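You operate a simulated robot arm through the tools that you are given. There is no shell and no other tool.

Carry out the task below with a simulated robot arm. There is one attempt and no reset: what you move stays moved.

TASK
Stop the dryer, press GENTLE, set the knob to WOOL and restart.
Fine: the start button stops it; the door stays shut.

It is judged by the outcome, as a careful person would: the job done as asked, and still so three seconds after it is handed in. It fails if anything else is knocked over, pushed out of place, dropped, spilled or broken.

THE ROBOT
A 7-joint arm with a fingered hand, fixed in place. Base frame: the origin is on the floor under the middle of its stand, x ahead of it, y to its left, z up. Units: m, degrees, N and s.
It reaches about 1.089 m from its shoulder. Its first joint turns from -149.0 to 149.0 degrees. Payload 3.5 kg.
The TCP is the grasp point between the finger pads, 0.03 m short of the fingertips. In the tool frame z runs along the fingers and y along their closing line. The gripper opens to 0.104 m; its body begins 0.035 m behind the TCP. The gripper is a hand of 4 fingers: y runs from the thumb to the fingers, the wrist lies at [-0.015, -0.11, -0.186] in the tool frame, and closing takes about 1.5 s.
Orientation is told as [roll, pitch, yaw] about the base's x, y, z axes, in that order, counted from this pose: with the fingers straight down and the wrist toward the robot, the tool's x, y and z point along [0, 1, 0], [1, 0, 0] and [0, 0, -1] of the base frame.

THE INTERFACE
- The arm moves only by the tool drive_tool. Its arguments are lists of equal length, an entry for each row: "slide": the shift along the base's x, y, z in cm, a list of three; "angular": the turn, a rotation vector about the base's x, y, z in rad, a list of three; "hand": the gripper command, from -1 (fully open) to 1 (shut), values between in proportion. In form: {"slide": [[tx, ty, tz], ...], "angular": [[ax, ay, az], ...], "hand": [hand, ...]}. A call has 1 to 20 rows; each row is the pose to reach, as a shift and turn from the pose commanded when the call began. Each row takes 0.2 s and may step no farther than 0.05 m and 8.6 degrees from the row before; otherwise, or with a gripper value out of range, the whole call is refused. Where a pose cannot be reached the arm comes as near as it can. A force on the tool above 40 N (or 10 N above the force at the start of the call, whichever is more), or a blocked arm, ends the call early, and 0.2 s more pass. Each finger travels about 0.045 m/s and halts on what it meets, pressing with about 26 N; the grip force reading is that of the motor and also rises with nothing between the fingers. The clock runs only during rows and for 0.2 s after the last one: add rows that repeat a pose to give the fingers time. The reply holds the time, the measured pose of the TCP, the force on the tool along the base axes, the opening and the grip force, in the units named above and with some noise, with the torque about the TCP (base axes, N m) and any sound that the robot's microphone picked up.
- Cameras (640 x 400 px; columns grow to the right, rows downward): "scene" is fixed at [0.0484, -0.4991, 1.4022]; the picture's right is [-0.71, -0.71, 0.00], its down [-0.63, 0.64, -0.44] and it looks along [0.31, -0.31, -0.90] (base axes); focal length 371 px, centre (320, 200). "wrist" rides on the gripper at [0.061, -0.092, -0.13] in the tool frame; the picture's right is [-0.81, 0.28, -0.52], its down [-0.53, -0.71, 0.46] and it looks along [-0.24, 0.64, 0.72] (tool axes); focal length 275 px, centre (320, 200). There is no depth. A picture from a camera that has moved, and an enlarged one, comes with that camera's place and axes in the base frame and with its lens.
- capture(camera): a new picture of that camera. It takes no simulated time.
- slide_trunk(by): slides the trunk up (or, below 0, down) by that many m; the arm rides with it, the base frame stays. It gives what a move gives, with no picture.
- preshape(shape): the hand has 4 fingers and takes this shape, open, in about a second: jaw (thumb against the fingers, like two jaws); tri (thumb and two fingers); tip (a fingertip pinch); poke (one finger out to press); point (the index stretched); flat (the hand flat); cup (the hand cupped); fist (a fist). The gripper value then closes the fingers along that shape, each until it touches; the sizes above hold for jaw. It gives what a move gives, with no picture.
- close_up(camera, box): a new picture of the part [left, top, right, bottom] of that camera's present view, enlarged. It takes no simulated time.
- sign_off(): hands the job in; it is judged then, once.

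Nothing tells you positions but the pictures and the camera data. Unless the task says otherwise, let go and move clear before handing in.

The tools are called after "Call:" as a command line: name --argument value ..., lists and objects as JSON in quotes. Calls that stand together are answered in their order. drive_tool: Moves the arm, as the interface text tells. Its arguments: {"type":"object","properties":{"slide":{"type":"array"},"angular":{"type":"array"},"hand":{"type":"array"}},"required":["slide","angular","hand"]} The other tools are called the same way: slide_trunk (by) moves the trunk up or down; preshape (shape) gives the hand a shape; capture (camera) takes a picture; close_up (camera, box) takes an enlarged picture of a part of a camera's view; sign_off () hands the job in.

At the start:

```text
t: 0.0
tcp_pos: [0.2688, -0.4984, 0.9531]
ee_rot: [0.0, 0.0, 0.0]
wrist_force: [0.6, 0.7, -0.5]
torque: [0.01, -0.02, 0.0]
finger_gap: 0.1037
grip_force: 0.0
shape: jaw
trunk travel left (down, up): [-0.35, 0.36]
```

scene: 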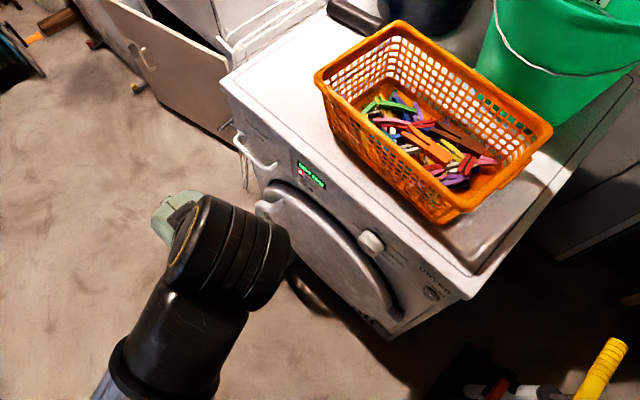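
wrist: 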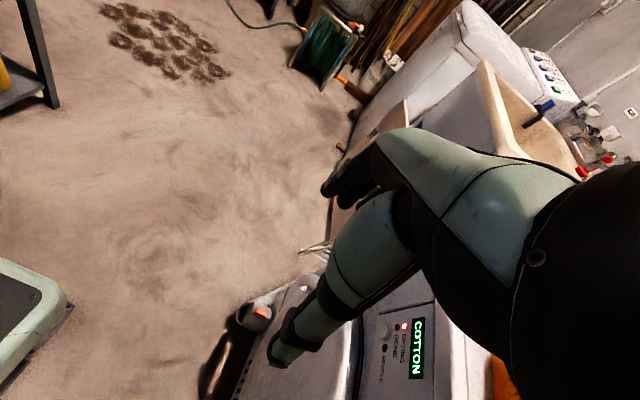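

I see a front-loading dryer with a laundry basket on top, a display showing "COTTON" and a knob on its front panel. I'll look closer at the panel before moving.

Call:
close_up --camera "scene" --box '[220, 100, 380, 200]'

Call:
close_up --camera "scene" --box '[340, 200, 500, 300]'

Call:
close_up --camera "wrist" --box '[220, 270, 480, 400]'

```text
4.00 times, centred on (300, 150) of scene
camera zoom: at [0.0484, -0.4991, 1.4022], right [-0.71, -0.71, 0.0], down [-0.63, 0.64, -0.44], along [0.31, -0.31, -0.9], focal length 1483 px, centre (400, 400)
```

zoom: 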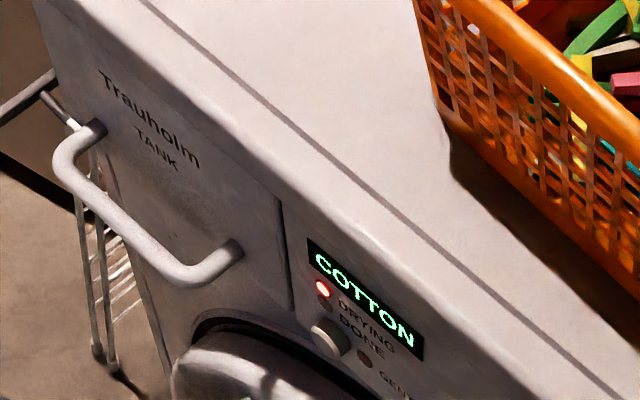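

```text
4.00 times, centred on (420, 250) of scene
camera zoom: at [0.0484, -0.4991, 1.4022], right [-0.71, -0.71, 0.0], down [-0.63, 0.64, -0.44], along [0.31, -0.31, -0.9], focal length 1483 px, centre (-80, 0)
```

zoom: 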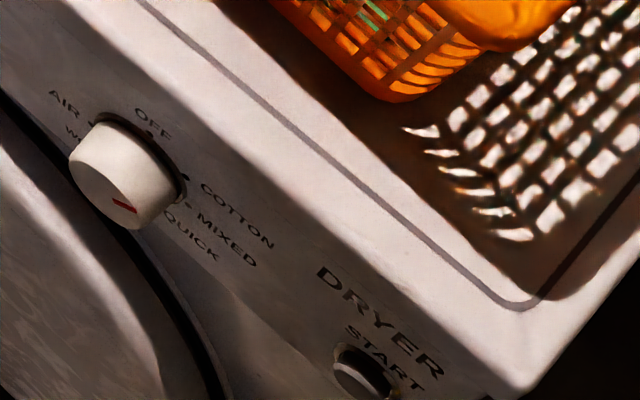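

```text
2.46 times, centred on (350, 335) of wrist
camera zoom: at [0.1777, -0.4361, 1.0838], right [0.28, -0.81, 0.52], down [-0.71, -0.53, -0.46], along [0.64, -0.24, -0.72], focal length 678 px, centre (246, -132)
```

zoom: 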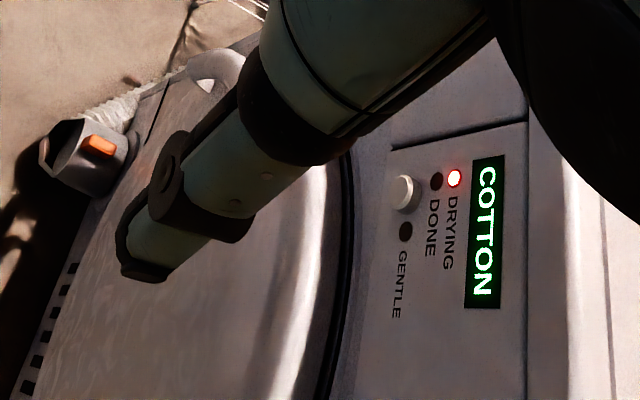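

The dryer stands to the robot's right with its front facing +y (about y = -0.74). Display, GENTLE button, knob and START are along the panel at z of about 0.72–0.76. I'll turn the hand to point at the panel with the camera above, for a better view.

Call:
drive_tool --slide '[[-0.3, 0.3, 0], [-0.6, 0.6, 0], [-1, 1, 0], [-1.3, 1.3, 0], [-1.6, 1.6, 0], [-2, 2, 0], [-2.3, 2.3, 0], [-2.6, 2.6, 0], [-3, 3, 0], [-3.3, 3.3, 0], [-3.6, 3.6, 0], [-4, 4, 0], [-4.3, 4.3, 0], [-4.6, 4.6, 0], [-5, 5, 0]]' --angular '[[-0.0806, 0.0806, 0.0806], [-0.1612, 0.1612, 0.1612], [-0.2418, 0.2418, 0.2418], [-0.3224, 0.3224, 0.3224], [-0.403, 0.403, 0.403], [-0.4836, 0.4836, 0.4836], [-0.5642, 0.5642, 0.5642], [-0.6448, 0.6448, 0.6448], [-0.7254, 0.7254, 0.7254], [-0.806, 0.806, 0.806], [-0.8866, 0.8866, 0.8866], [-0.9672, 0.9672, 0.9672], [-1.0478, 1.0478, 1.0478], [-1.1284, 1.1284, 1.1284], [-1.209, 1.209, 1.209]]' --hand '[-1, -1, -1, -1, -1, -1, -1, -1, -1, -1, -1, -1, -1, -1, -1]'

```text
t: 0.4
tcp_pos: [0.2679, -0.4968, 0.9531]
ee_rot: [-3.3, 3.6, 2.9]
wrist_force: [-6.2, -23.3, 7.2]
torque: [3.64, -0.35, 2.76]
finger_gap: 0.1041
grip_force: 0.0
shape: jaw
trunk travel left (down, up): [-0.35, 0.36]
stopped in row 2: the force on the tool passed its limit at 113 N (the readings are from after the stop); the commanded pose is now the measured one
```

The hand met something after only a small turn, so I'm checking what it is touching before moving again.

Call:
capture --camera "scene"

Call:
capture --camera "wrist"

```text
taken
```

scene: 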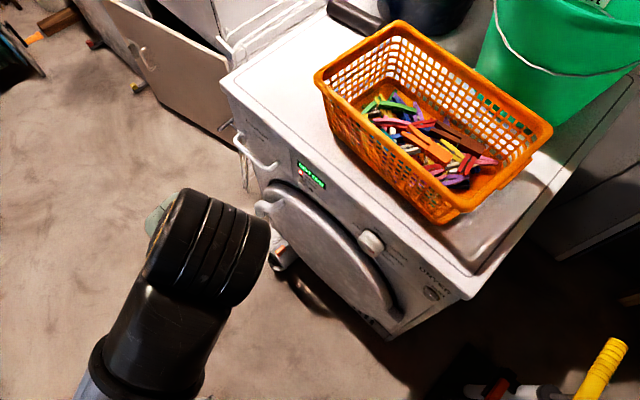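

```text
taken
camera wrist: at [0.181, -0.4309, 1.0859], right [0.35, -0.76, 0.54], down [-0.71, -0.59, -0.38], along [0.61, -0.25, -0.75], focal length 275 px, centre (320, 200)
```

wrist: 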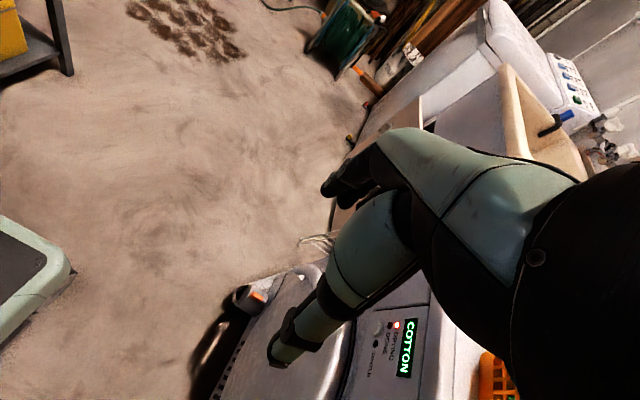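

Call:
drive_tool --slide '[[0, 0, 0], [0, 0, 0]]' --angular '[[0, 0, 0], [0, 0, 0]]' --hand '[-1, -1]'

```text
t: 1.0
tcp_pos: [0.2675, -0.4965, 0.9524]
ee_rot: [-3.1, 3.7, 2.9]
wrist_force: [0.6, -19.2, 4.1]
torque: [2.98, 0.41, 1.87]
finger_gap: 0.1036
grip_force: 0.1
shape: jaw
trunk travel left (down, up): [-0.35, 0.36]
```

The contact is persistent and located near the wrist/camera mount, so it looks like the hand pressing on the arm's own link. I'll undo that turn and test a different one.

Call:
drive_tool --slide '[[0, 0, 0], [0, 0, 0]]' --angular '[[0.055, -0.063, -0.05], [0.055, -0.063, -0.05]]' --hand '[-1, -1]'

```text
t: 1.3
tcp_pos: [0.268, -0.4959, 0.9521]
ee_rot: [-3.0, 3.1, 2.6]
wrist_force: [2.1, -2.4, 1.6]
torque: [0.38, 0.48, 0.07]
finger_gap: 0.1036
grip_force: 0.0
shape: jaw
trunk travel left (down, up): [-0.35, 0.36]
stopped in row 1: the force on the tool passed its limit at 53 N (the readings are from after the stop); the commanded pose is now the measured one
```

Call:
drive_tool --slide '[[0, 0, 0], [0, 0, 0], [0, 0, 0]]' --angular '[[0.02, -0.02, -0.02], [0.04, -0.04, -0.03], [0.05, -0.053, -0.045]]' --hand '[-1, -1, -1]'

Call:
capture --camera "scene"

```text
t: 2.1
tcp_pos: [0.2677, -0.4966, 0.9524]
ee_rot: [-0.1, 0.0, 0.2]
wrist_force: [0.1, 0.8, -0.5]
torque: [-0.02, -0.01, -0.05]
finger_gap: 0.1039
grip_force: 0.1
shape: jaw
trunk travel left (down, up): [-0.35, 0.36]
```

```text
taken
```

scene: 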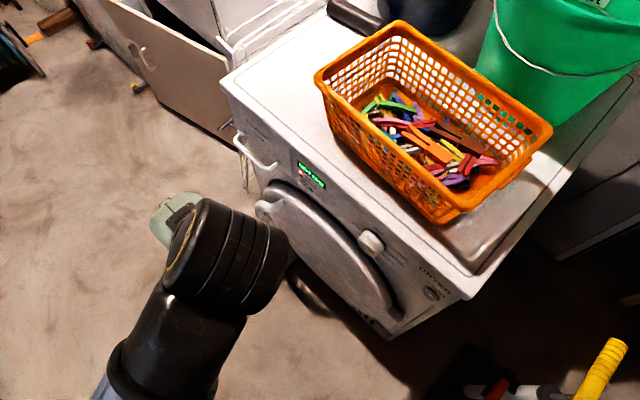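

I'm back at the start pose with no contact. Now I'll test a pure tilt of the fingers toward the dryer in gentle steps.

Call:
drive_tool --slide '[[0, 0, 0], [0, 0, 0], [0, 0, 0], [0, 0, 0]]' --angular '[[-0.05, 0, 0], [-0.1, 0, 0], [-0.15, 0, 0], [-0.2, 0, 0]]' --hand '[-1, -1, -1, -1]'

```text
t: 3.1
tcp_pos: [0.2685, -0.4961, 0.9523]
ee_rot: [-11.8, 0.1, 0.1]
wrist_force: [1.1, 0.6, -0.1]
torque: [-0.02, -0.03, -0.05]
finger_gap: 0.1037
grip_force: 0.1
shape: jaw
trunk travel left (down, up): [-0.35, 0.36]
```

The pure roll is free of contact, so I continue it until the fingers point at the dryer.

Call:
drive_tool --slide '[[0, 0, 0], [0, 0, 0], [0, 0, 0], [0, 0, 0], [0, 0, 0], [0, 0, 0], [0, 0, 0], [0, 0, 0], [0, 0, 0], [0, 0, 0], [0, 0, 0], [0, 0, 0], [0, 0, 0], [0, 0, 0]]' --angular '[[-0.1, 0, 0], [-0.2, 0, 0], [-0.3, 0, 0], [-0.4, 0, 0], [-0.5, 0, 0], [-0.6, 0, 0], [-0.7, 0, 0], [-0.8, 0, 0], [-0.9, 0, 0], [-1.0, 0, 0], [-1.1, 0, 0], [-1.2, 0, 0], [-1.3, 0, 0], [-1.365, 0, 0]]' --hand '[-1, -1, -1, -1, -1, -1, -1, -1, -1, -1, -1, -1, -1, -1]'

Call:
capture --camera "scene"

Call:
capture --camera "wrist"

```text
t: 6.1
tcp_pos: [0.2859, -0.5544, 0.9733]
ee_rot: [-89.9, 0.1, 0.0]
wrist_force: [-0.3, -0.4, -0.3]
torque: [0.02, 0.02, -0.03]
finger_gap: 0.1036
grip_force: 0.0
shape: jaw
out of reach, approached as far as the arm can: row 9, 10, 11, 12, 13, 14
trunk travel left (down, up): [-0.35, 0.36]
```

```text
taken
```

scene: 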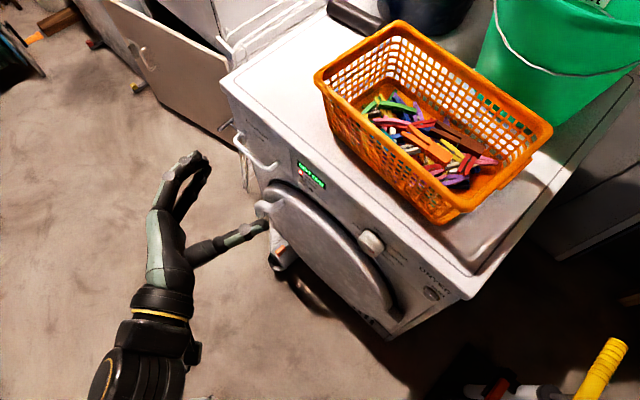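

```text
taken
camera wrist: at [0.1945, -0.4225, 0.9132], right [0.28, 0.52, 0.81], down [-0.71, -0.46, 0.53], along [0.65, -0.73, 0.24], focal length 275 px, centre (320, 200)
```

wrist: 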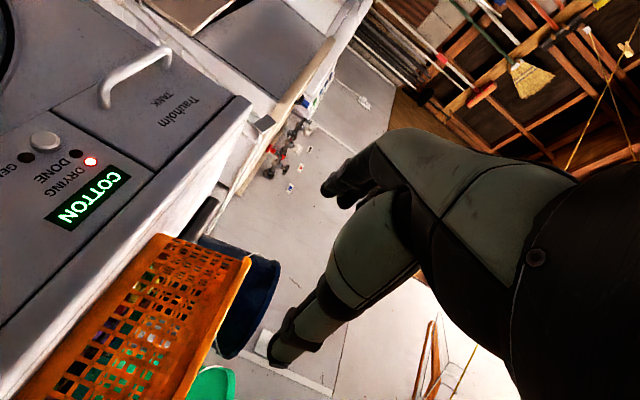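

The hand now points at the dryer without contact, and GENTLE triangulates to about (0.338, -0.737, 0.722). I'll zoom in on the knob, START and the panel.

Call:
close_up --camera "scene" --box '[340, 215, 420, 265]'

Call:
close_up --camera "scene" --box '[400, 250, 480, 300]'

Call:
close_up --camera "scene" --box '[260, 145, 340, 195]'

Call:
close_up --camera "wrist" --box '[0, 80, 200, 240]'

```text
8.00 times, centred on (380, 240) of scene
camera zoom: at [0.0484, -0.4991, 1.4022], right [-0.71, -0.71, 0.0], down [-0.63, 0.64, -0.44], along [0.31, -0.31, -0.9], focal length 2966 px, centre (-160, -120)
```

zoom: 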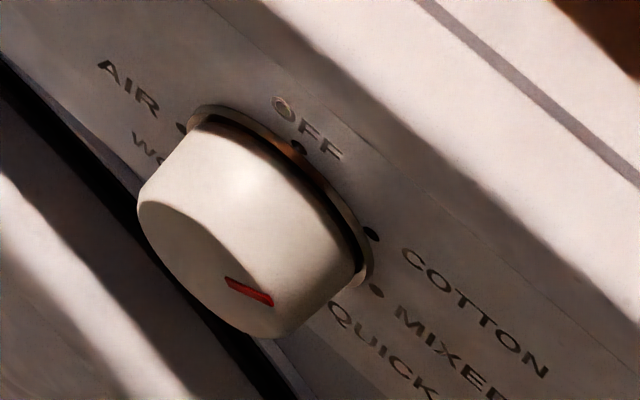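

```text
8.00 times, centred on (440, 275) of scene
camera zoom: at [0.0484, -0.4991, 1.4022], right [-0.71, -0.71, 0.0], down [-0.63, 0.64, -0.44], along [0.31, -0.31, -0.9], focal length 2966 px, centre (-640, -400)
```

zoom: 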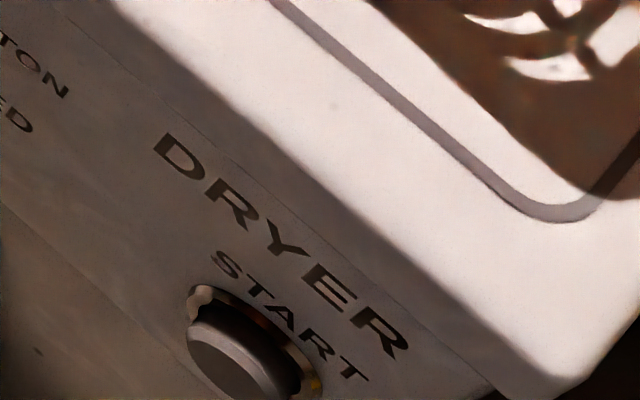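

```text
8.00 times, centred on (300, 170) of scene
camera zoom: at [0.0484, -0.4991, 1.4022], right [-0.71, -0.71, 0.0], down [-0.63, 0.64, -0.44], along [0.31, -0.31, -0.9], focal length 2966 px, centre (480, 440)
```

zoom: 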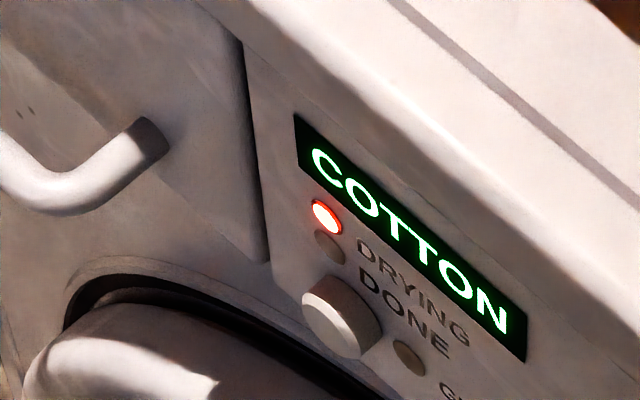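

```text
2.50 times, centred on (100, 160) of wrist
camera zoom: at [0.1945, -0.4225, 0.9132], right [0.28, 0.52, 0.81], down [-0.71, -0.46, 0.53], along [0.65, -0.73, 0.24], focal length 688 px, centre (870, 300)
```

zoom: 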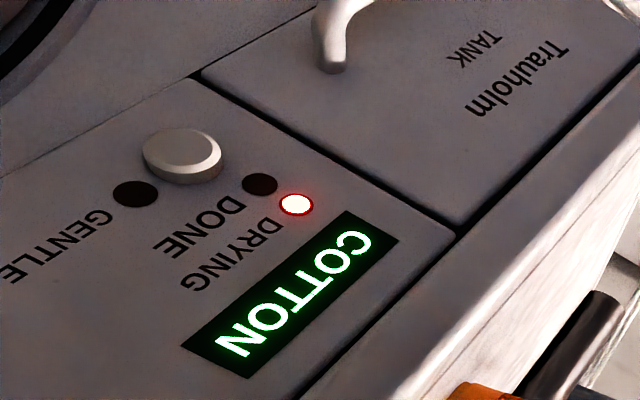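

The knob centre is near (0.145, z 0.73), with COTTON selected, and WOOL lies to its lower left. I'll make the poke shape here in the open and see where the fingertip is.

Call:
preshape --shape "poke"

Call:
capture --camera "scene"

Call:
capture --camera "wrist"

```text
t: 7.0
tcp_pos: [0.2862, -0.5538, 0.9723]
ee_rot: [-89.8, 0.2, 0.0]
wrist_force: [0.6, -0.3, -1.0]
torque: [-0.01, -0.05, 0.01]
finger_gap: 0.0
grip_force: 0.3
shape: poke
trunk travel left (down, up): [-0.35, 0.36]
```

```text
taken
```

scene: 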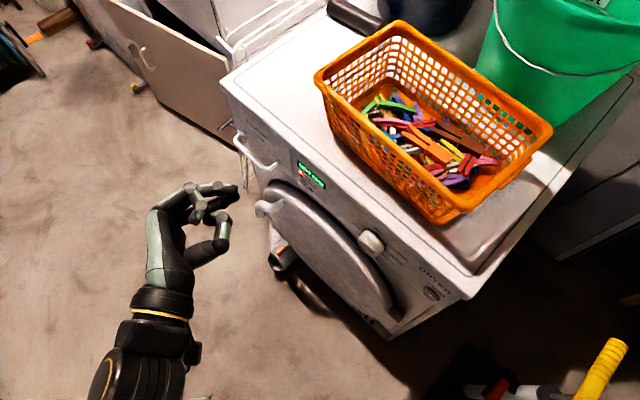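

```text
taken
camera wrist: at [0.1946, -0.4223, 0.9133], right [0.28, 0.51, 0.81], down [-0.71, -0.46, 0.53], along [0.65, -0.73, 0.24], focal length 275 px, centre (320, 200)
```

wrist: 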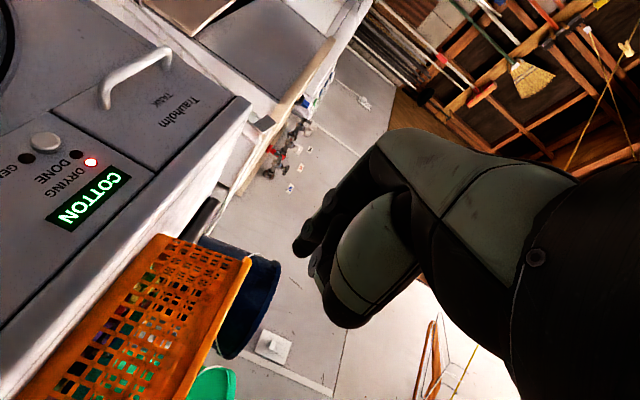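

Call:
close_up --camera "scene" --box '[120, 160, 280, 300]'

Call:
close_up --camera "wrist" --box '[240, 120, 500, 340]'

```text
2.86 times, centred on (200, 230) of scene
camera zoom: at [0.0484, -0.4991, 1.4022], right [-0.71, -0.71, 0.0], down [-0.63, 0.64, -0.44], along [0.31, -0.31, -0.9], focal length 1059 px, centre (663, 114)
```

zoom: 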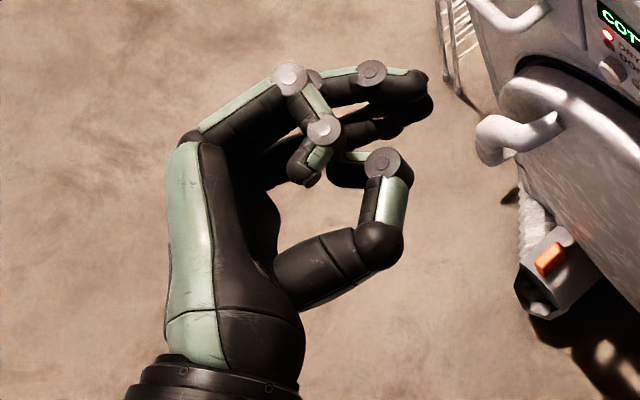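

```text
1.82 times, centred on (370, 230) of wrist
camera zoom: at [0.1946, -0.4223, 0.9133], right [0.28, 0.51, 0.81], down [-0.71, -0.46, 0.53], along [0.65, -0.73, 0.24], focal length 500 px, centre (229, 146)
```

zoom: 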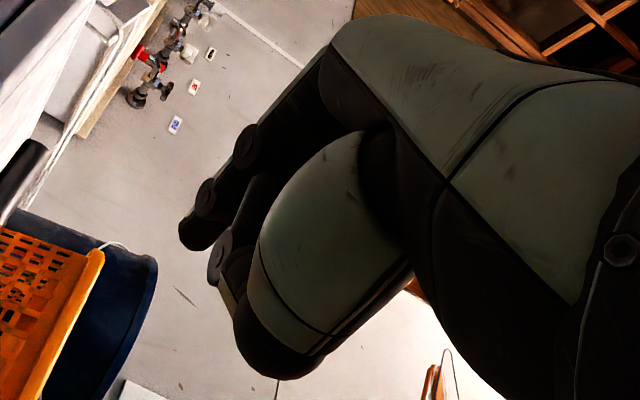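

In poke, a finger under the top one stays out while the rest curl. I'll compare with the "point" shape.

Call:
preshape --shape "point"

Call:
close_up --camera "scene" --box '[120, 160, 280, 300]'

Call:
close_up --camera "wrist" --box '[240, 120, 500, 340]'

```text
t: 7.9
tcp_pos: [0.2852, -0.5541, 0.9736]
ee_rot: [-89.8, 0.2, 0.0]
wrist_force: [0.4, 0.1, -0.4]
torque: [-0.01, 0.01, -0.01]
finger_gap: 0.0002
grip_force: 0.0
shape: point
trunk travel left (down, up): [-0.35, 0.36]
```

```text
2.86 times, centred on (200, 230) of scene
camera zoom: at [0.0484, -0.4991, 1.4022], right [-0.71, -0.71, 0.0], down [-0.63, 0.64, -0.44], along [0.31, -0.31, -0.9], focal length 1059 px, centre (663, 114)
```

zoom: 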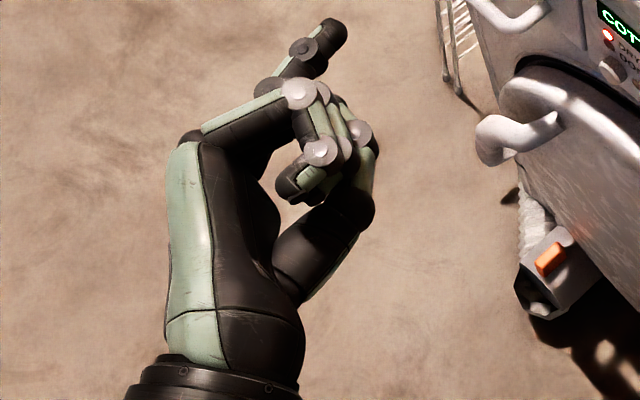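

```text
1.82 times, centred on (370, 230) of wrist
camera zoom: at [0.1946, -0.4223, 0.9133], right [0.28, 0.51, 0.81], down [-0.71, -0.46, 0.53], along [0.65, -0.73, 0.24], focal length 500 px, centre (229, 146)
```

zoom: 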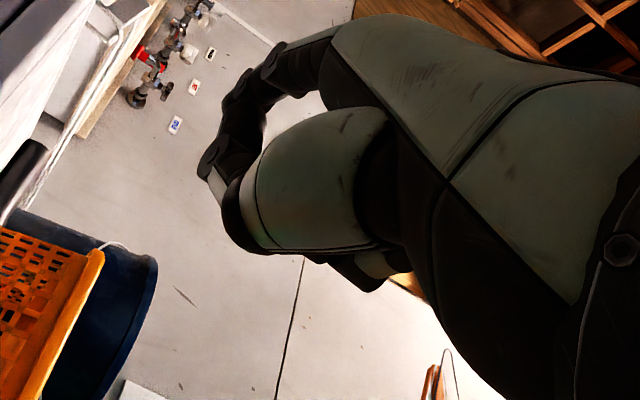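

In "point" the index is straight along the tool axis, which suits pressing. I'll bring the hand in front of the panel (still well off it) near START/knob, to view them and calibrate the fingertip.

Call:
drive_tool --slide '[[-3, 0.5, -1.5], [-6, 0.5, -3], [-9, 0.5, -4.5], [-12, 0.5, -6], [-15, 0.5, -8], [-18, 0.5, -10], [-21, 0.5, -12], [-24, 0.5, -14], [-27, 0.5, -16]]' --angular '[[0, 0, 0], [0, 0, 0], [0, 0, 0], [0, 0, 0], [0, 0, 0], [0, 0, 0], [0, 0, 0], [0, 0, 0], [0, 0, 0]]' --hand '[-1, -1, -1, -1, -1, -1, -1, -1, -1]'

Call:
capture --camera "scene"

Call:
capture --camera "wrist"

```text
t: 9.9
tcp_pos: [0.0139, -0.5651, 0.8704]
ee_rot: [-87.5, 0.1, -0.2]
wrist_force: [-0.7, 0.7, 0.5]
torque: [-0.01, 0.0, 0.0]
finger_gap: 0.0
grip_force: 0.0
shape: point
out of reach, approached as far as the arm can: row 1, 2, 3, 4, 5, 6, 7, 8, 9
trunk travel left (down, up): [-0.35, 0.36]
```

```text
taken
```

scene: 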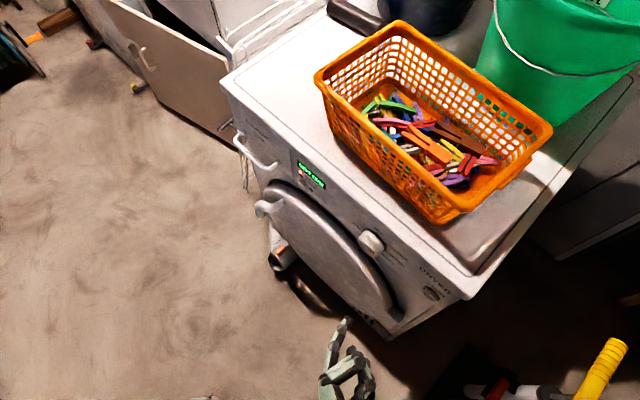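

```text
taken
camera wrist: at [-0.0765, -0.4315, 0.8154], right [0.28, 0.48, 0.83], down [-0.71, -0.48, 0.51], along [0.64, -0.74, 0.21], focal length 275 px, centre (320, 200)
```

wrist: 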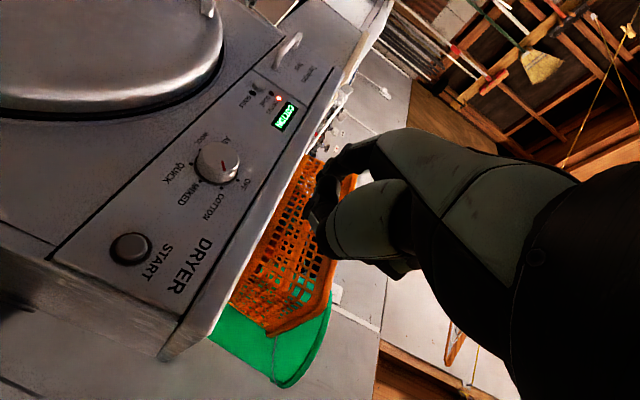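

The wrist camera now sees the whole panel clearly. I'll zoom in on knob/START and on the fingertip for triangulation.

Call:
close_up --camera "wrist" --box '[90, 110, 290, 290]'

Call:
close_up --camera "wrist" --box '[180, 120, 260, 220]'

Call:
close_up --camera "scene" --box '[290, 290, 430, 400]'

```text
2.22 times, centred on (190, 200) of wrist
camera zoom: at [-0.0765, -0.4315, 0.8154], right [0.28, 0.48, 0.83], down [-0.71, -0.48, 0.51], along [0.64, -0.74, 0.21], focal length 612 px, centre (609, 200)
```

zoom: 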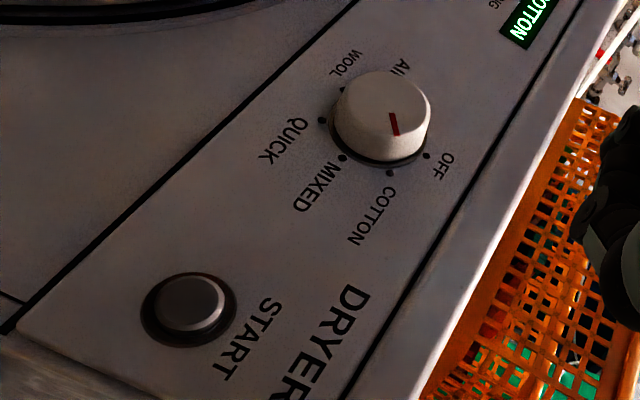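

```text
4.00 times, centred on (220, 170) of wrist
camera zoom: at [-0.0765, -0.4315, 0.8154], right [0.28, 0.48, 0.83], down [-0.71, -0.48, 0.51], along [0.64, -0.74, 0.21], focal length 1101 px, centre (720, 320)
```

zoom: 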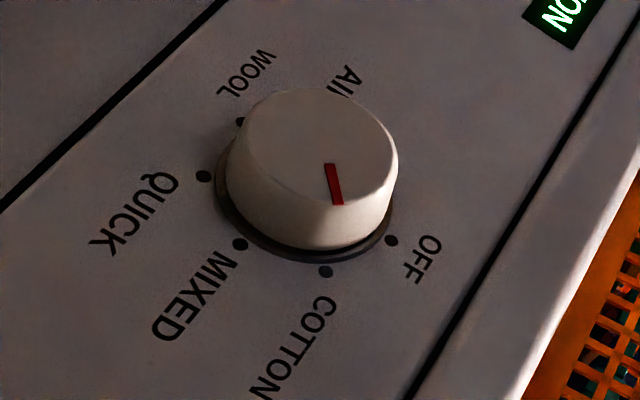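

```text
3.64 times, centred on (360, 345) of scene
camera zoom: at [0.0484, -0.4991, 1.4022], right [-0.71, -0.71, 0.0], down [-0.63, 0.64, -0.44], along [0.31, -0.31, -0.9], focal length 1348 px, centre (174, -327)
```

zoom: 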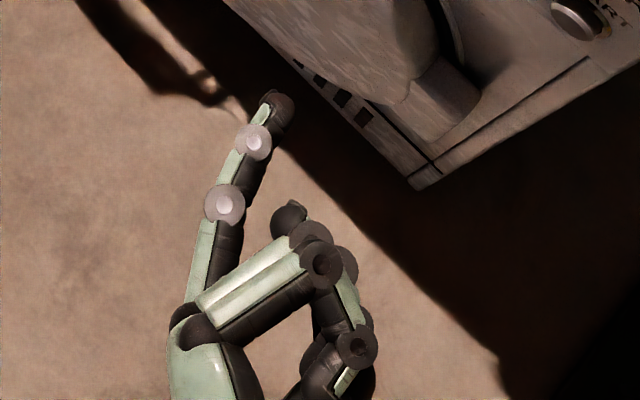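

Call:
close_up --camera "wrist" --box '[290, 120, 400, 240]'

Call:
close_up --camera "scene" --box '[320, 300, 390, 350]'

```text
3.33 times, centred on (345, 180) of wrist
camera zoom: at [-0.0765, -0.4315, 0.8154], right [0.28, 0.48, 0.83], down [-0.71, -0.48, 0.51], along [0.64, -0.74, 0.21], focal length 918 px, centre (237, 267)
```

zoom: 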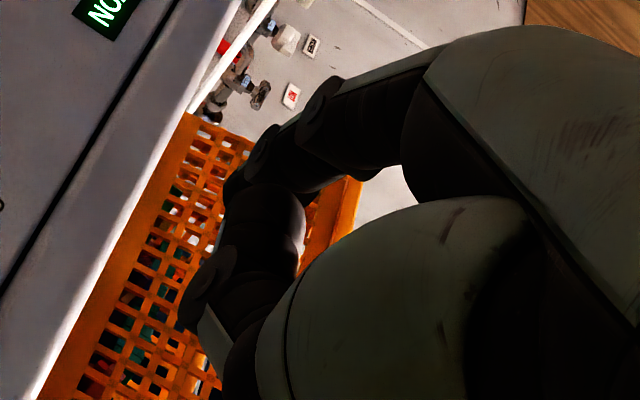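

```text
8.00 times, centred on (355, 325) of scene
camera zoom: at [0.0484, -0.4991, 1.4022], right [-0.71, -0.71, 0.0], down [-0.63, 0.64, -0.44], along [0.31, -0.31, -0.9], focal length 2966 px, centre (40, -800)
```

zoom: 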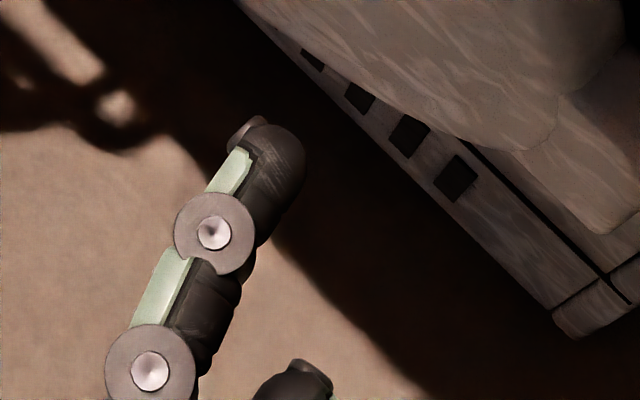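

Triangulation gives START's face at (0.009, -0.730, 0.746) and the panel plane at y ≈ -0.737. The knob's axis is at (0.1425, z 0.757), and its six positions sit 50° apart, with COTTON at 50° and WOOL at 200° clockwise. The index tip is about (+0.063, -0.022, -0.018) from the TCP, so I'll move it to a stand-off in front of START.

Call:
drive_tool --slide '[[-1, -1.5, -1.5], [-2, -3, -3], [-3, -4.5, -4.5], [-4, -6, -6], [-5, -7, -7.5], [-6, -8, -9], [-6.8, -9, -10.6], [-6.8, -9, -10.6]]' --angular '[[-0.01, 0, 0], [-0.02, 0, 0], [-0.03, 0, 0], [-0.044, 0, 0], [-0.044, 0, 0], [-0.044, 0, 0], [-0.044, 0, 0], [-0.044, 0, 0]]' --hand '[-1, -1, -1, -1, -1, -1, -1, -1]'

Call:
capture --camera "scene"

Call:
capture --camera "wrist"

```text
t: 11.7
tcp_pos: [-0.0446, -0.6577, 0.8679]
ee_rot: [-86.6, -0.7, -0.7]
wrist_force: [0.1, -0.2, -0.3]
torque: [-0.01, -0.02, 0.02]
finger_gap: 0.0
grip_force: 0.0
shape: point
out of reach, approached as far as the arm can: row 1, 2, 3, 4, 5, 6, 7, 8
trunk travel left (down, up): [-0.35, 0.36]
```

```text
taken
```

scene: 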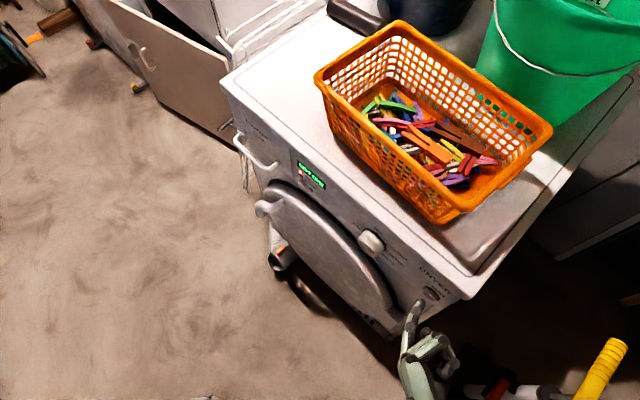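

```text
taken
camera wrist: at [-0.1329, -0.522, 0.8143], right [0.27, 0.47, 0.84], down [-0.72, -0.48, 0.5], along [0.63, -0.74, 0.21], focal length 275 px, centre (320, 200)
```

wrist: 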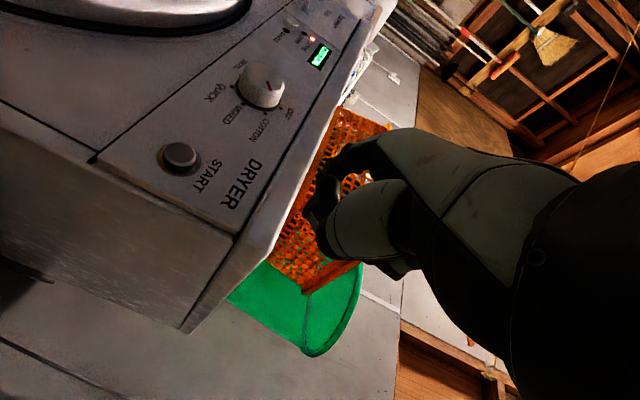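

The arm bottoms out at z ≈ 0.87 in this posture, so I'll lower the trunk to bring the hand to panel height with some slack.

Call:
slide_trunk --by -0.16

Call:
capture --camera "scene"

Call:
capture --camera "wrist"

```text
t: 13.5
tcp_pos: [-0.0441, -0.658, 0.7084]
ee_rot: [-86.5, -0.5, -0.6]
wrist_force: [-0.2, -0.5, 0.3]
torque: [0.01, 0.02, 0.04]
finger_gap: 0.0001
grip_force: 0.0
shape: point
trunk travel left (down, up): [-0.19, 0.52]
```

```text
taken
```

scene: 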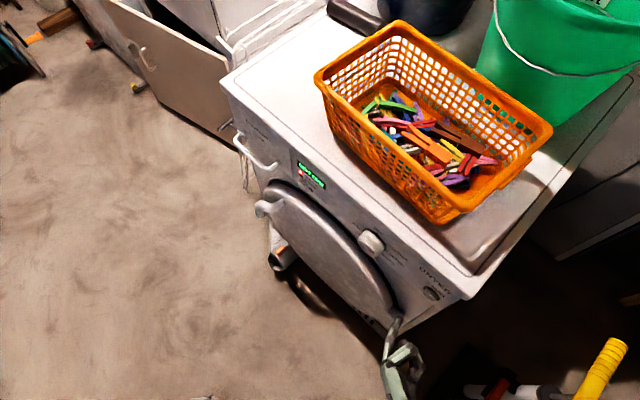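

```text
taken
camera wrist: at [-0.1328, -0.5219, 0.6545], right [0.27, 0.47, 0.84], down [-0.72, -0.48, 0.5], along [0.63, -0.74, 0.21], focal length 275 px, centre (320, 200)
```

wrist: 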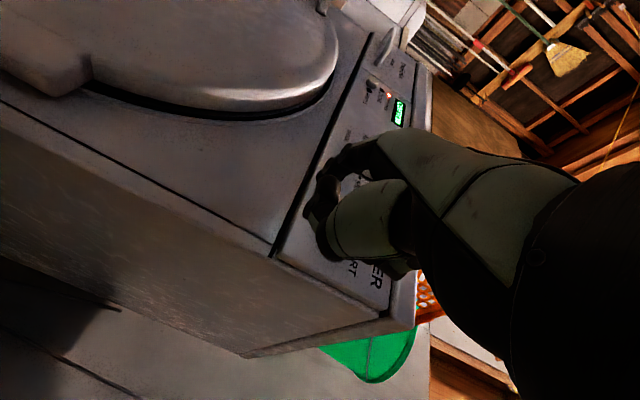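

Call:
drive_tool --slide '[[-0.3, 0, 2], [-0.6, 0, 4], [-1, 0, 5.6], [-1, 0, 5.6]]' --angular '[[-0.02, 0.009, 0.01], [-0.04, 0.009, 0.01], [-0.06, 0.009, 0.01], [-0.06, 0.009, 0.01]]' --hand '[-1, -1, -1, -1]'

Call:
capture --camera "scene"

Call:
close_up --camera "scene" --box '[370, 250, 490, 350]'

Call:
capture --camera "wrist"

```text
t: 14.5
tcp_pos: [-0.0536, -0.658, 0.7645]
ee_rot: [-90.1, -0.2, -0.1]
wrist_force: [1.2, -0.1, -0.1]
torque: [-0.02, 0.02, -0.01]
finger_gap: 0.0002
grip_force: 0.0
shape: point
trunk travel left (down, up): [-0.19, 0.52]
```

```text
taken
```

scene: 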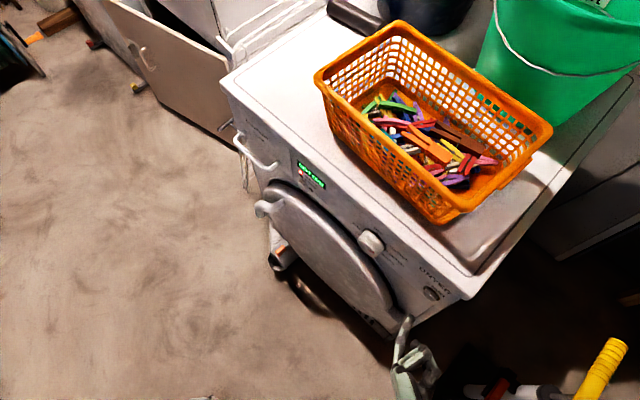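

```text
4.00 times, centred on (430, 300) of scene
camera zoom: at [0.0484, -0.4991, 1.4022], right [-0.71, -0.71, 0.0], down [-0.63, 0.64, -0.44], along [0.31, -0.31, -0.9], focal length 1483 px, centre (-120, -200)
```

zoom: 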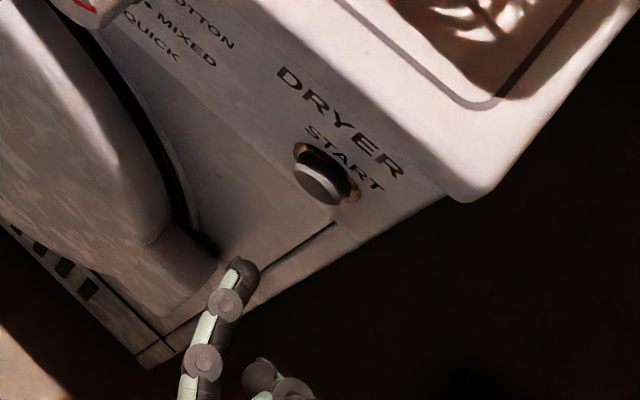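

```text
taken
camera wrist: at [-0.1449, -0.5265, 0.7037], right [0.27, 0.52, 0.81], down [-0.71, -0.46, 0.53], along [0.64, -0.72, 0.25], focal length 275 px, centre (320, 200)
```

wrist: 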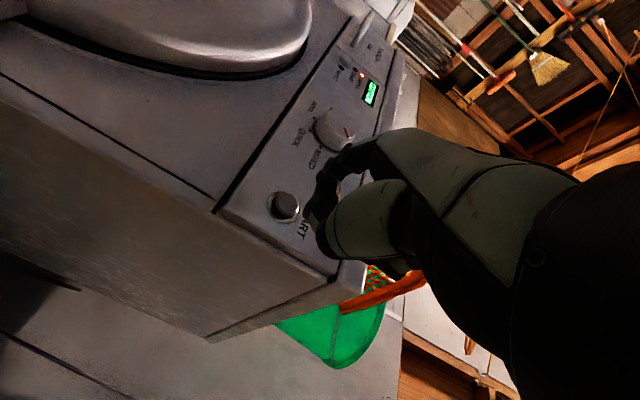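

The measured fingertip agrees with my calibration, and it is straight in front of START. I'll advance to contact in small steps and watch the force and sound.

Call:
drive_tool --slide '[[0, -1.5, 0], [0, -3, 0], [0, -4, 0], [0, -4.5, 0], [0, -4.8, 0], [0, -5.1, 0]]' --angular '[[0, 0, 0], [0, 0, 0], [0, 0, 0], [0, 0, 0], [0, 0, 0], [0, 0, 0]]' --hand '[-1, -1, -1, -1, -1, -1]'

Call:
close_up --camera "scene" --box '[370, 250, 490, 350]'

Call:
close_up --camera "scene" --box '[260, 145, 340, 195]'

Call:
close_up --camera "wrist" --box '[240, 90, 420, 270]'

```text
t: 15.9
tcp_pos: [-0.0531, -0.7086, 0.7642]
ee_rot: [-90.2, -0.1, 0.0]
wrist_force: [-0.7, 2.2, -0.4]
torque: [0.02, -0.02, 0.12]
finger_gap: 0.0001
grip_force: 0.0
shape: point
trunk travel left (down, up): [-0.19, 0.52]
heard: click
```

```text
4.00 times, centred on (430, 300) of scene
camera zoom: at [0.0484, -0.4991, 1.4022], right [-0.71, -0.71, 0.0], down [-0.63, 0.64, -0.44], along [0.31, -0.31, -0.9], focal length 1483 px, centre (-120, -200)
```

zoom: 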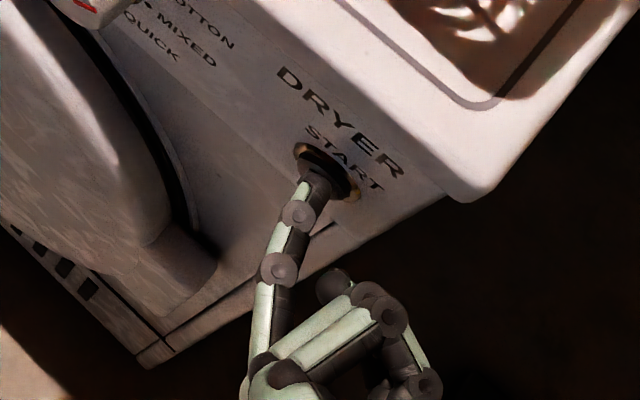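

```text
8.00 times, centred on (300, 170) of scene
camera zoom: at [0.0484, -0.4991, 1.4022], right [-0.71, -0.71, 0.0], down [-0.63, 0.64, -0.44], along [0.31, -0.31, -0.9], focal length 2966 px, centre (480, 440)
```

zoom: 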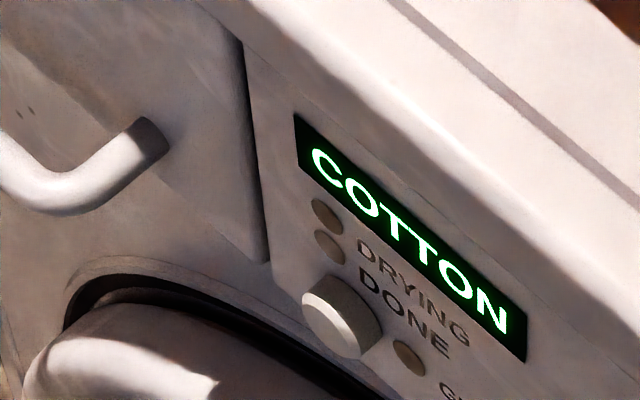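

```text
2.22 times, centred on (330, 180) of wrist
camera zoom: at [-0.1445, -0.5772, 0.7034], right [0.27, 0.52, 0.81], down [-0.71, -0.45, 0.53], along [0.64, -0.72, 0.25], focal length 612 px, centre (298, 244)
```

zoom: 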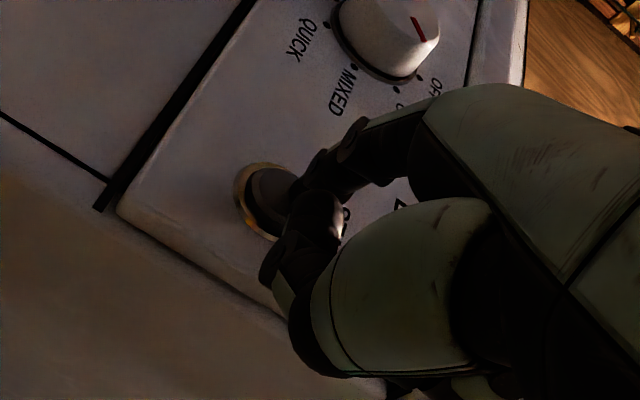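

A click was heard and the DRYING light went out, so the dryer is stopped. I'll retract and move across to a stand-off in front of GENTLE, refining its position with a fresh view.

Call:
drive_tool --slide '[[0, 3, 0], [0, 6, 0], [0, 9, 0], [4, 9, 0], [8, 9, 0], [12, 9, 0], [16, 9, 0], [20, 9, 0], [24, 9, 0], [28, 9, 0], [32.5, 9, 0], [32.5, 9, 0]]' --angular '[[0, 0, 0], [0, 0, 0], [0, 0, 0], [0, 0, 0], [0, 0, 0], [0, 0, 0], [0, 0, 0], [0, 0, 0], [0, 0, 0], [0, 0, 0], [0, 0, 0], [0, 0, 0]]' --hand '[-1, -1, -1, -1, -1, -1, -1, -1, -1, -1, -1, -1]'

Call:
capture --camera "scene"

Call:
capture --camera "wrist"

```text
t: 18.5
tcp_pos: [0.2715, -0.6193, 0.765]
ee_rot: [-90.1, -0.2, 0.0]
wrist_force: [0.1, -0.4, 0.1]
torque: [0.01, 0.02, 0.02]
finger_gap: 0.0001
grip_force: 0.0
shape: point
trunk travel left (down, up): [-0.19, 0.52]
```

```text
taken
```

scene: 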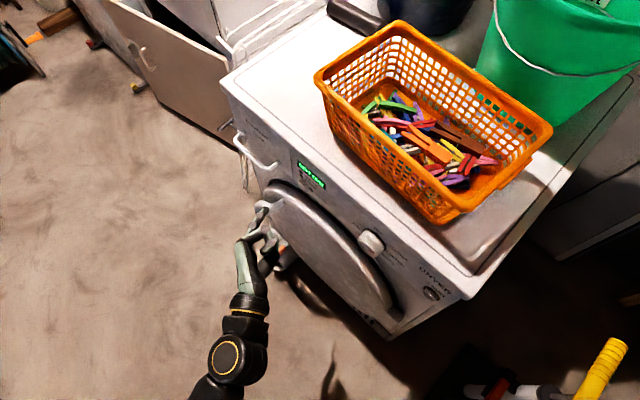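

```text
taken
camera wrist: at [0.1811, -0.4878, 0.7034], right [0.27, 0.52, 0.81], down [-0.71, -0.45, 0.53], along [0.64, -0.72, 0.25], focal length 275 px, centre (320, 200)
```

wrist: 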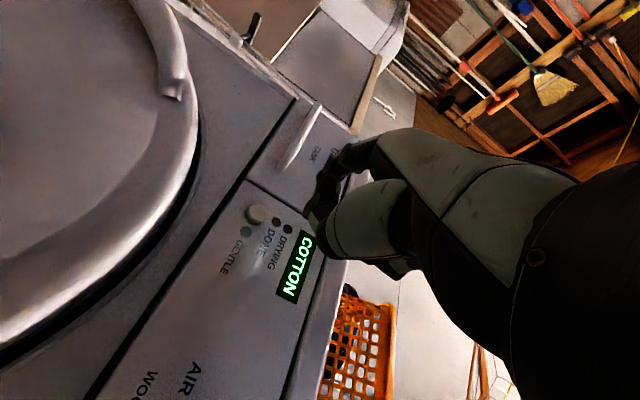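

Call:
close_up --camera "wrist" --box '[200, 170, 340, 300]'

Call:
close_up --camera "scene" --box '[230, 150, 350, 250]'

```text
3.08 times, centred on (270, 235) of wrist
camera zoom: at [0.1811, -0.4878, 0.7034], right [0.27, 0.52, 0.81], down [-0.71, -0.45, 0.53], along [0.64, -0.72, 0.25], focal length 847 px, centre (474, 92)
```

zoom: 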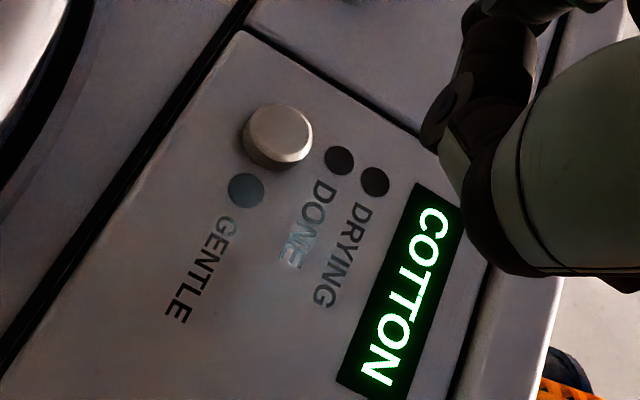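

```text
4.00 times, centred on (290, 200) of scene
camera zoom: at [0.0484, -0.4991, 1.4022], right [-0.71, -0.71, 0.0], down [-0.63, 0.64, -0.44], along [0.31, -0.31, -0.9], focal length 1483 px, centre (440, 200)
```

zoom: 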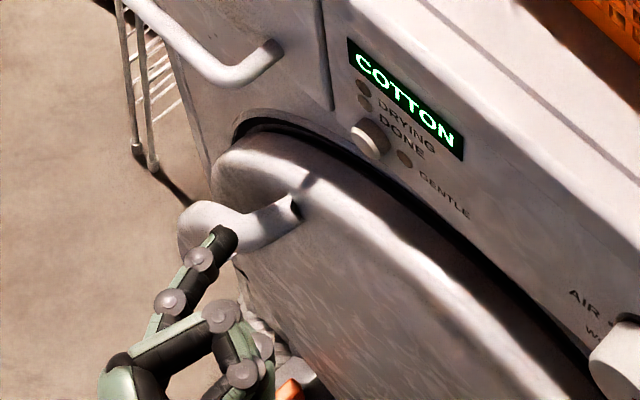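

GENTLE's face is at about (0.334, -0.730, 0.726), and the door rim stays below z ≈ 0.65, so the approach is clear. I'll move to just short of it and check the alignment.

Call:
drive_tool --slide '[[0, -1.5, -1], [0, -3, -2.1], [0, -4.5, -2.1], [0, -6, -2.1], [0, -6, -2.1]]' --angular '[[0, 0, 0], [0, 0, 0], [0, 0, 0], [0, 0, 0], [0, 0, 0]]' --hand '[-1, -1, -1, -1, -1]'

Call:
close_up --camera "scene" --box '[260, 140, 340, 220]'

Call:
close_up --camera "wrist" --box '[240, 90, 420, 270]'

```text
t: 19.7
tcp_pos: [0.271, -0.6784, 0.743]
ee_rot: [-90.1, -0.1, 0.1]
wrist_force: [-0.6, -0.3, 0.1]
torque: [0.01, 0.02, -0.05]
finger_gap: 0.0002
grip_force: 0.0
shape: point
trunk travel left (down, up): [-0.19, 0.52]
```

```text
5.00 times, centred on (300, 180) of scene
camera zoom: at [0.0484, -0.4991, 1.4022], right [-0.71, -0.71, 0.0], down [-0.63, 0.64, -0.44], along [0.31, -0.31, -0.9], focal length 1854 px, centre (420, 300)
```

zoom: 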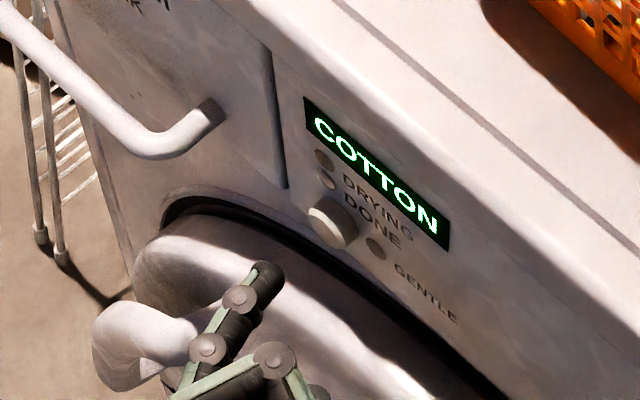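

```text
2.22 times, centred on (330, 180) of wrist
camera zoom: at [0.1805, -0.5477, 0.6827], right [0.27, 0.52, 0.81], down [-0.71, -0.46, 0.53], along [0.64, -0.72, 0.25], focal length 612 px, centre (298, 244)
```

zoom: 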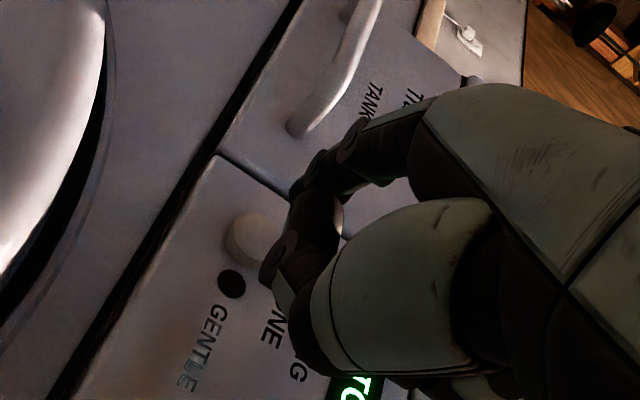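

The tip is well aligned (I'll shift 2 mm toward -x). Pressing GENTLE in small steps.

Call:
drive_tool --slide '[[-0.2, -1, 0], [-0.2, -2, 0], [-0.2, -2.4, 0], [-0.2, -2.7, 0], [-0.2, -3.0, 0]]' --angular '[[0, 0, 0], [0, 0, 0], [0, 0, 0], [0, 0, 0], [0, 0, 0]]' --hand '[-1, -1, -1, -1, -1]'

Call:
close_up --camera "scene" --box '[260, 140, 340, 220]'

Call:
close_up --camera "wrist" --box '[240, 90, 420, 270]'

```text
t: 20.9
tcp_pos: [0.2687, -0.7085, 0.7432]
ee_rot: [-90.2, -0.1, 0.1]
wrist_force: [0.0, 1.1, 0.1]
torque: [0.03, 0.02, 0.13]
finger_gap: 0.0001
grip_force: 0.0
shape: point
trunk travel left (down, up): [-0.19, 0.52]
heard: click
```

```text
5.00 times, centred on (300, 180) of scene
camera zoom: at [0.0484, -0.4991, 1.4022], right [-0.71, -0.71, 0.0], down [-0.63, 0.64, -0.44], along [0.31, -0.31, -0.9], focal length 1854 px, centre (420, 300)
```

zoom: 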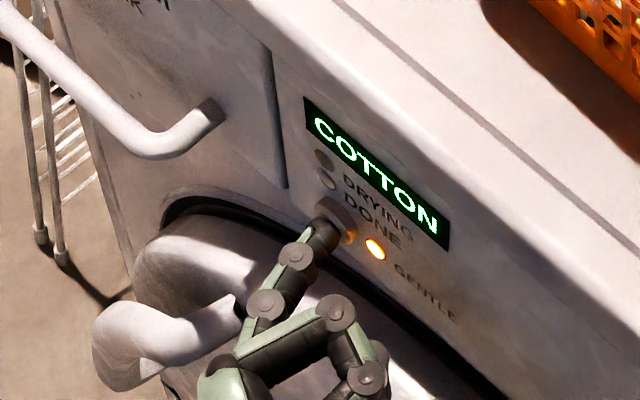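

```text
2.22 times, centred on (330, 180) of wrist
camera zoom: at [0.1783, -0.5774, 0.6826], right [0.27, 0.52, 0.81], down [-0.71, -0.46, 0.53], along [0.64, -0.72, 0.25], focal length 612 px, centre (298, 244)
```

zoom: 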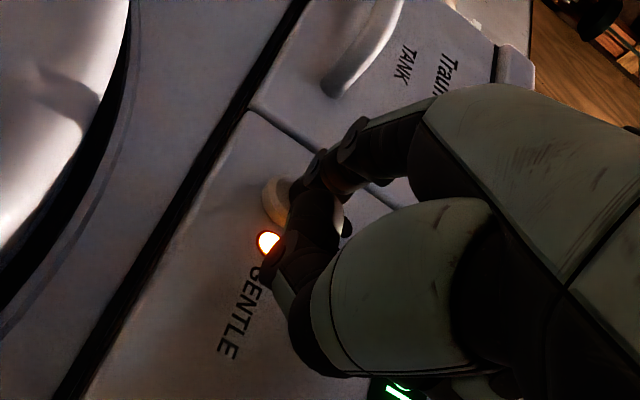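

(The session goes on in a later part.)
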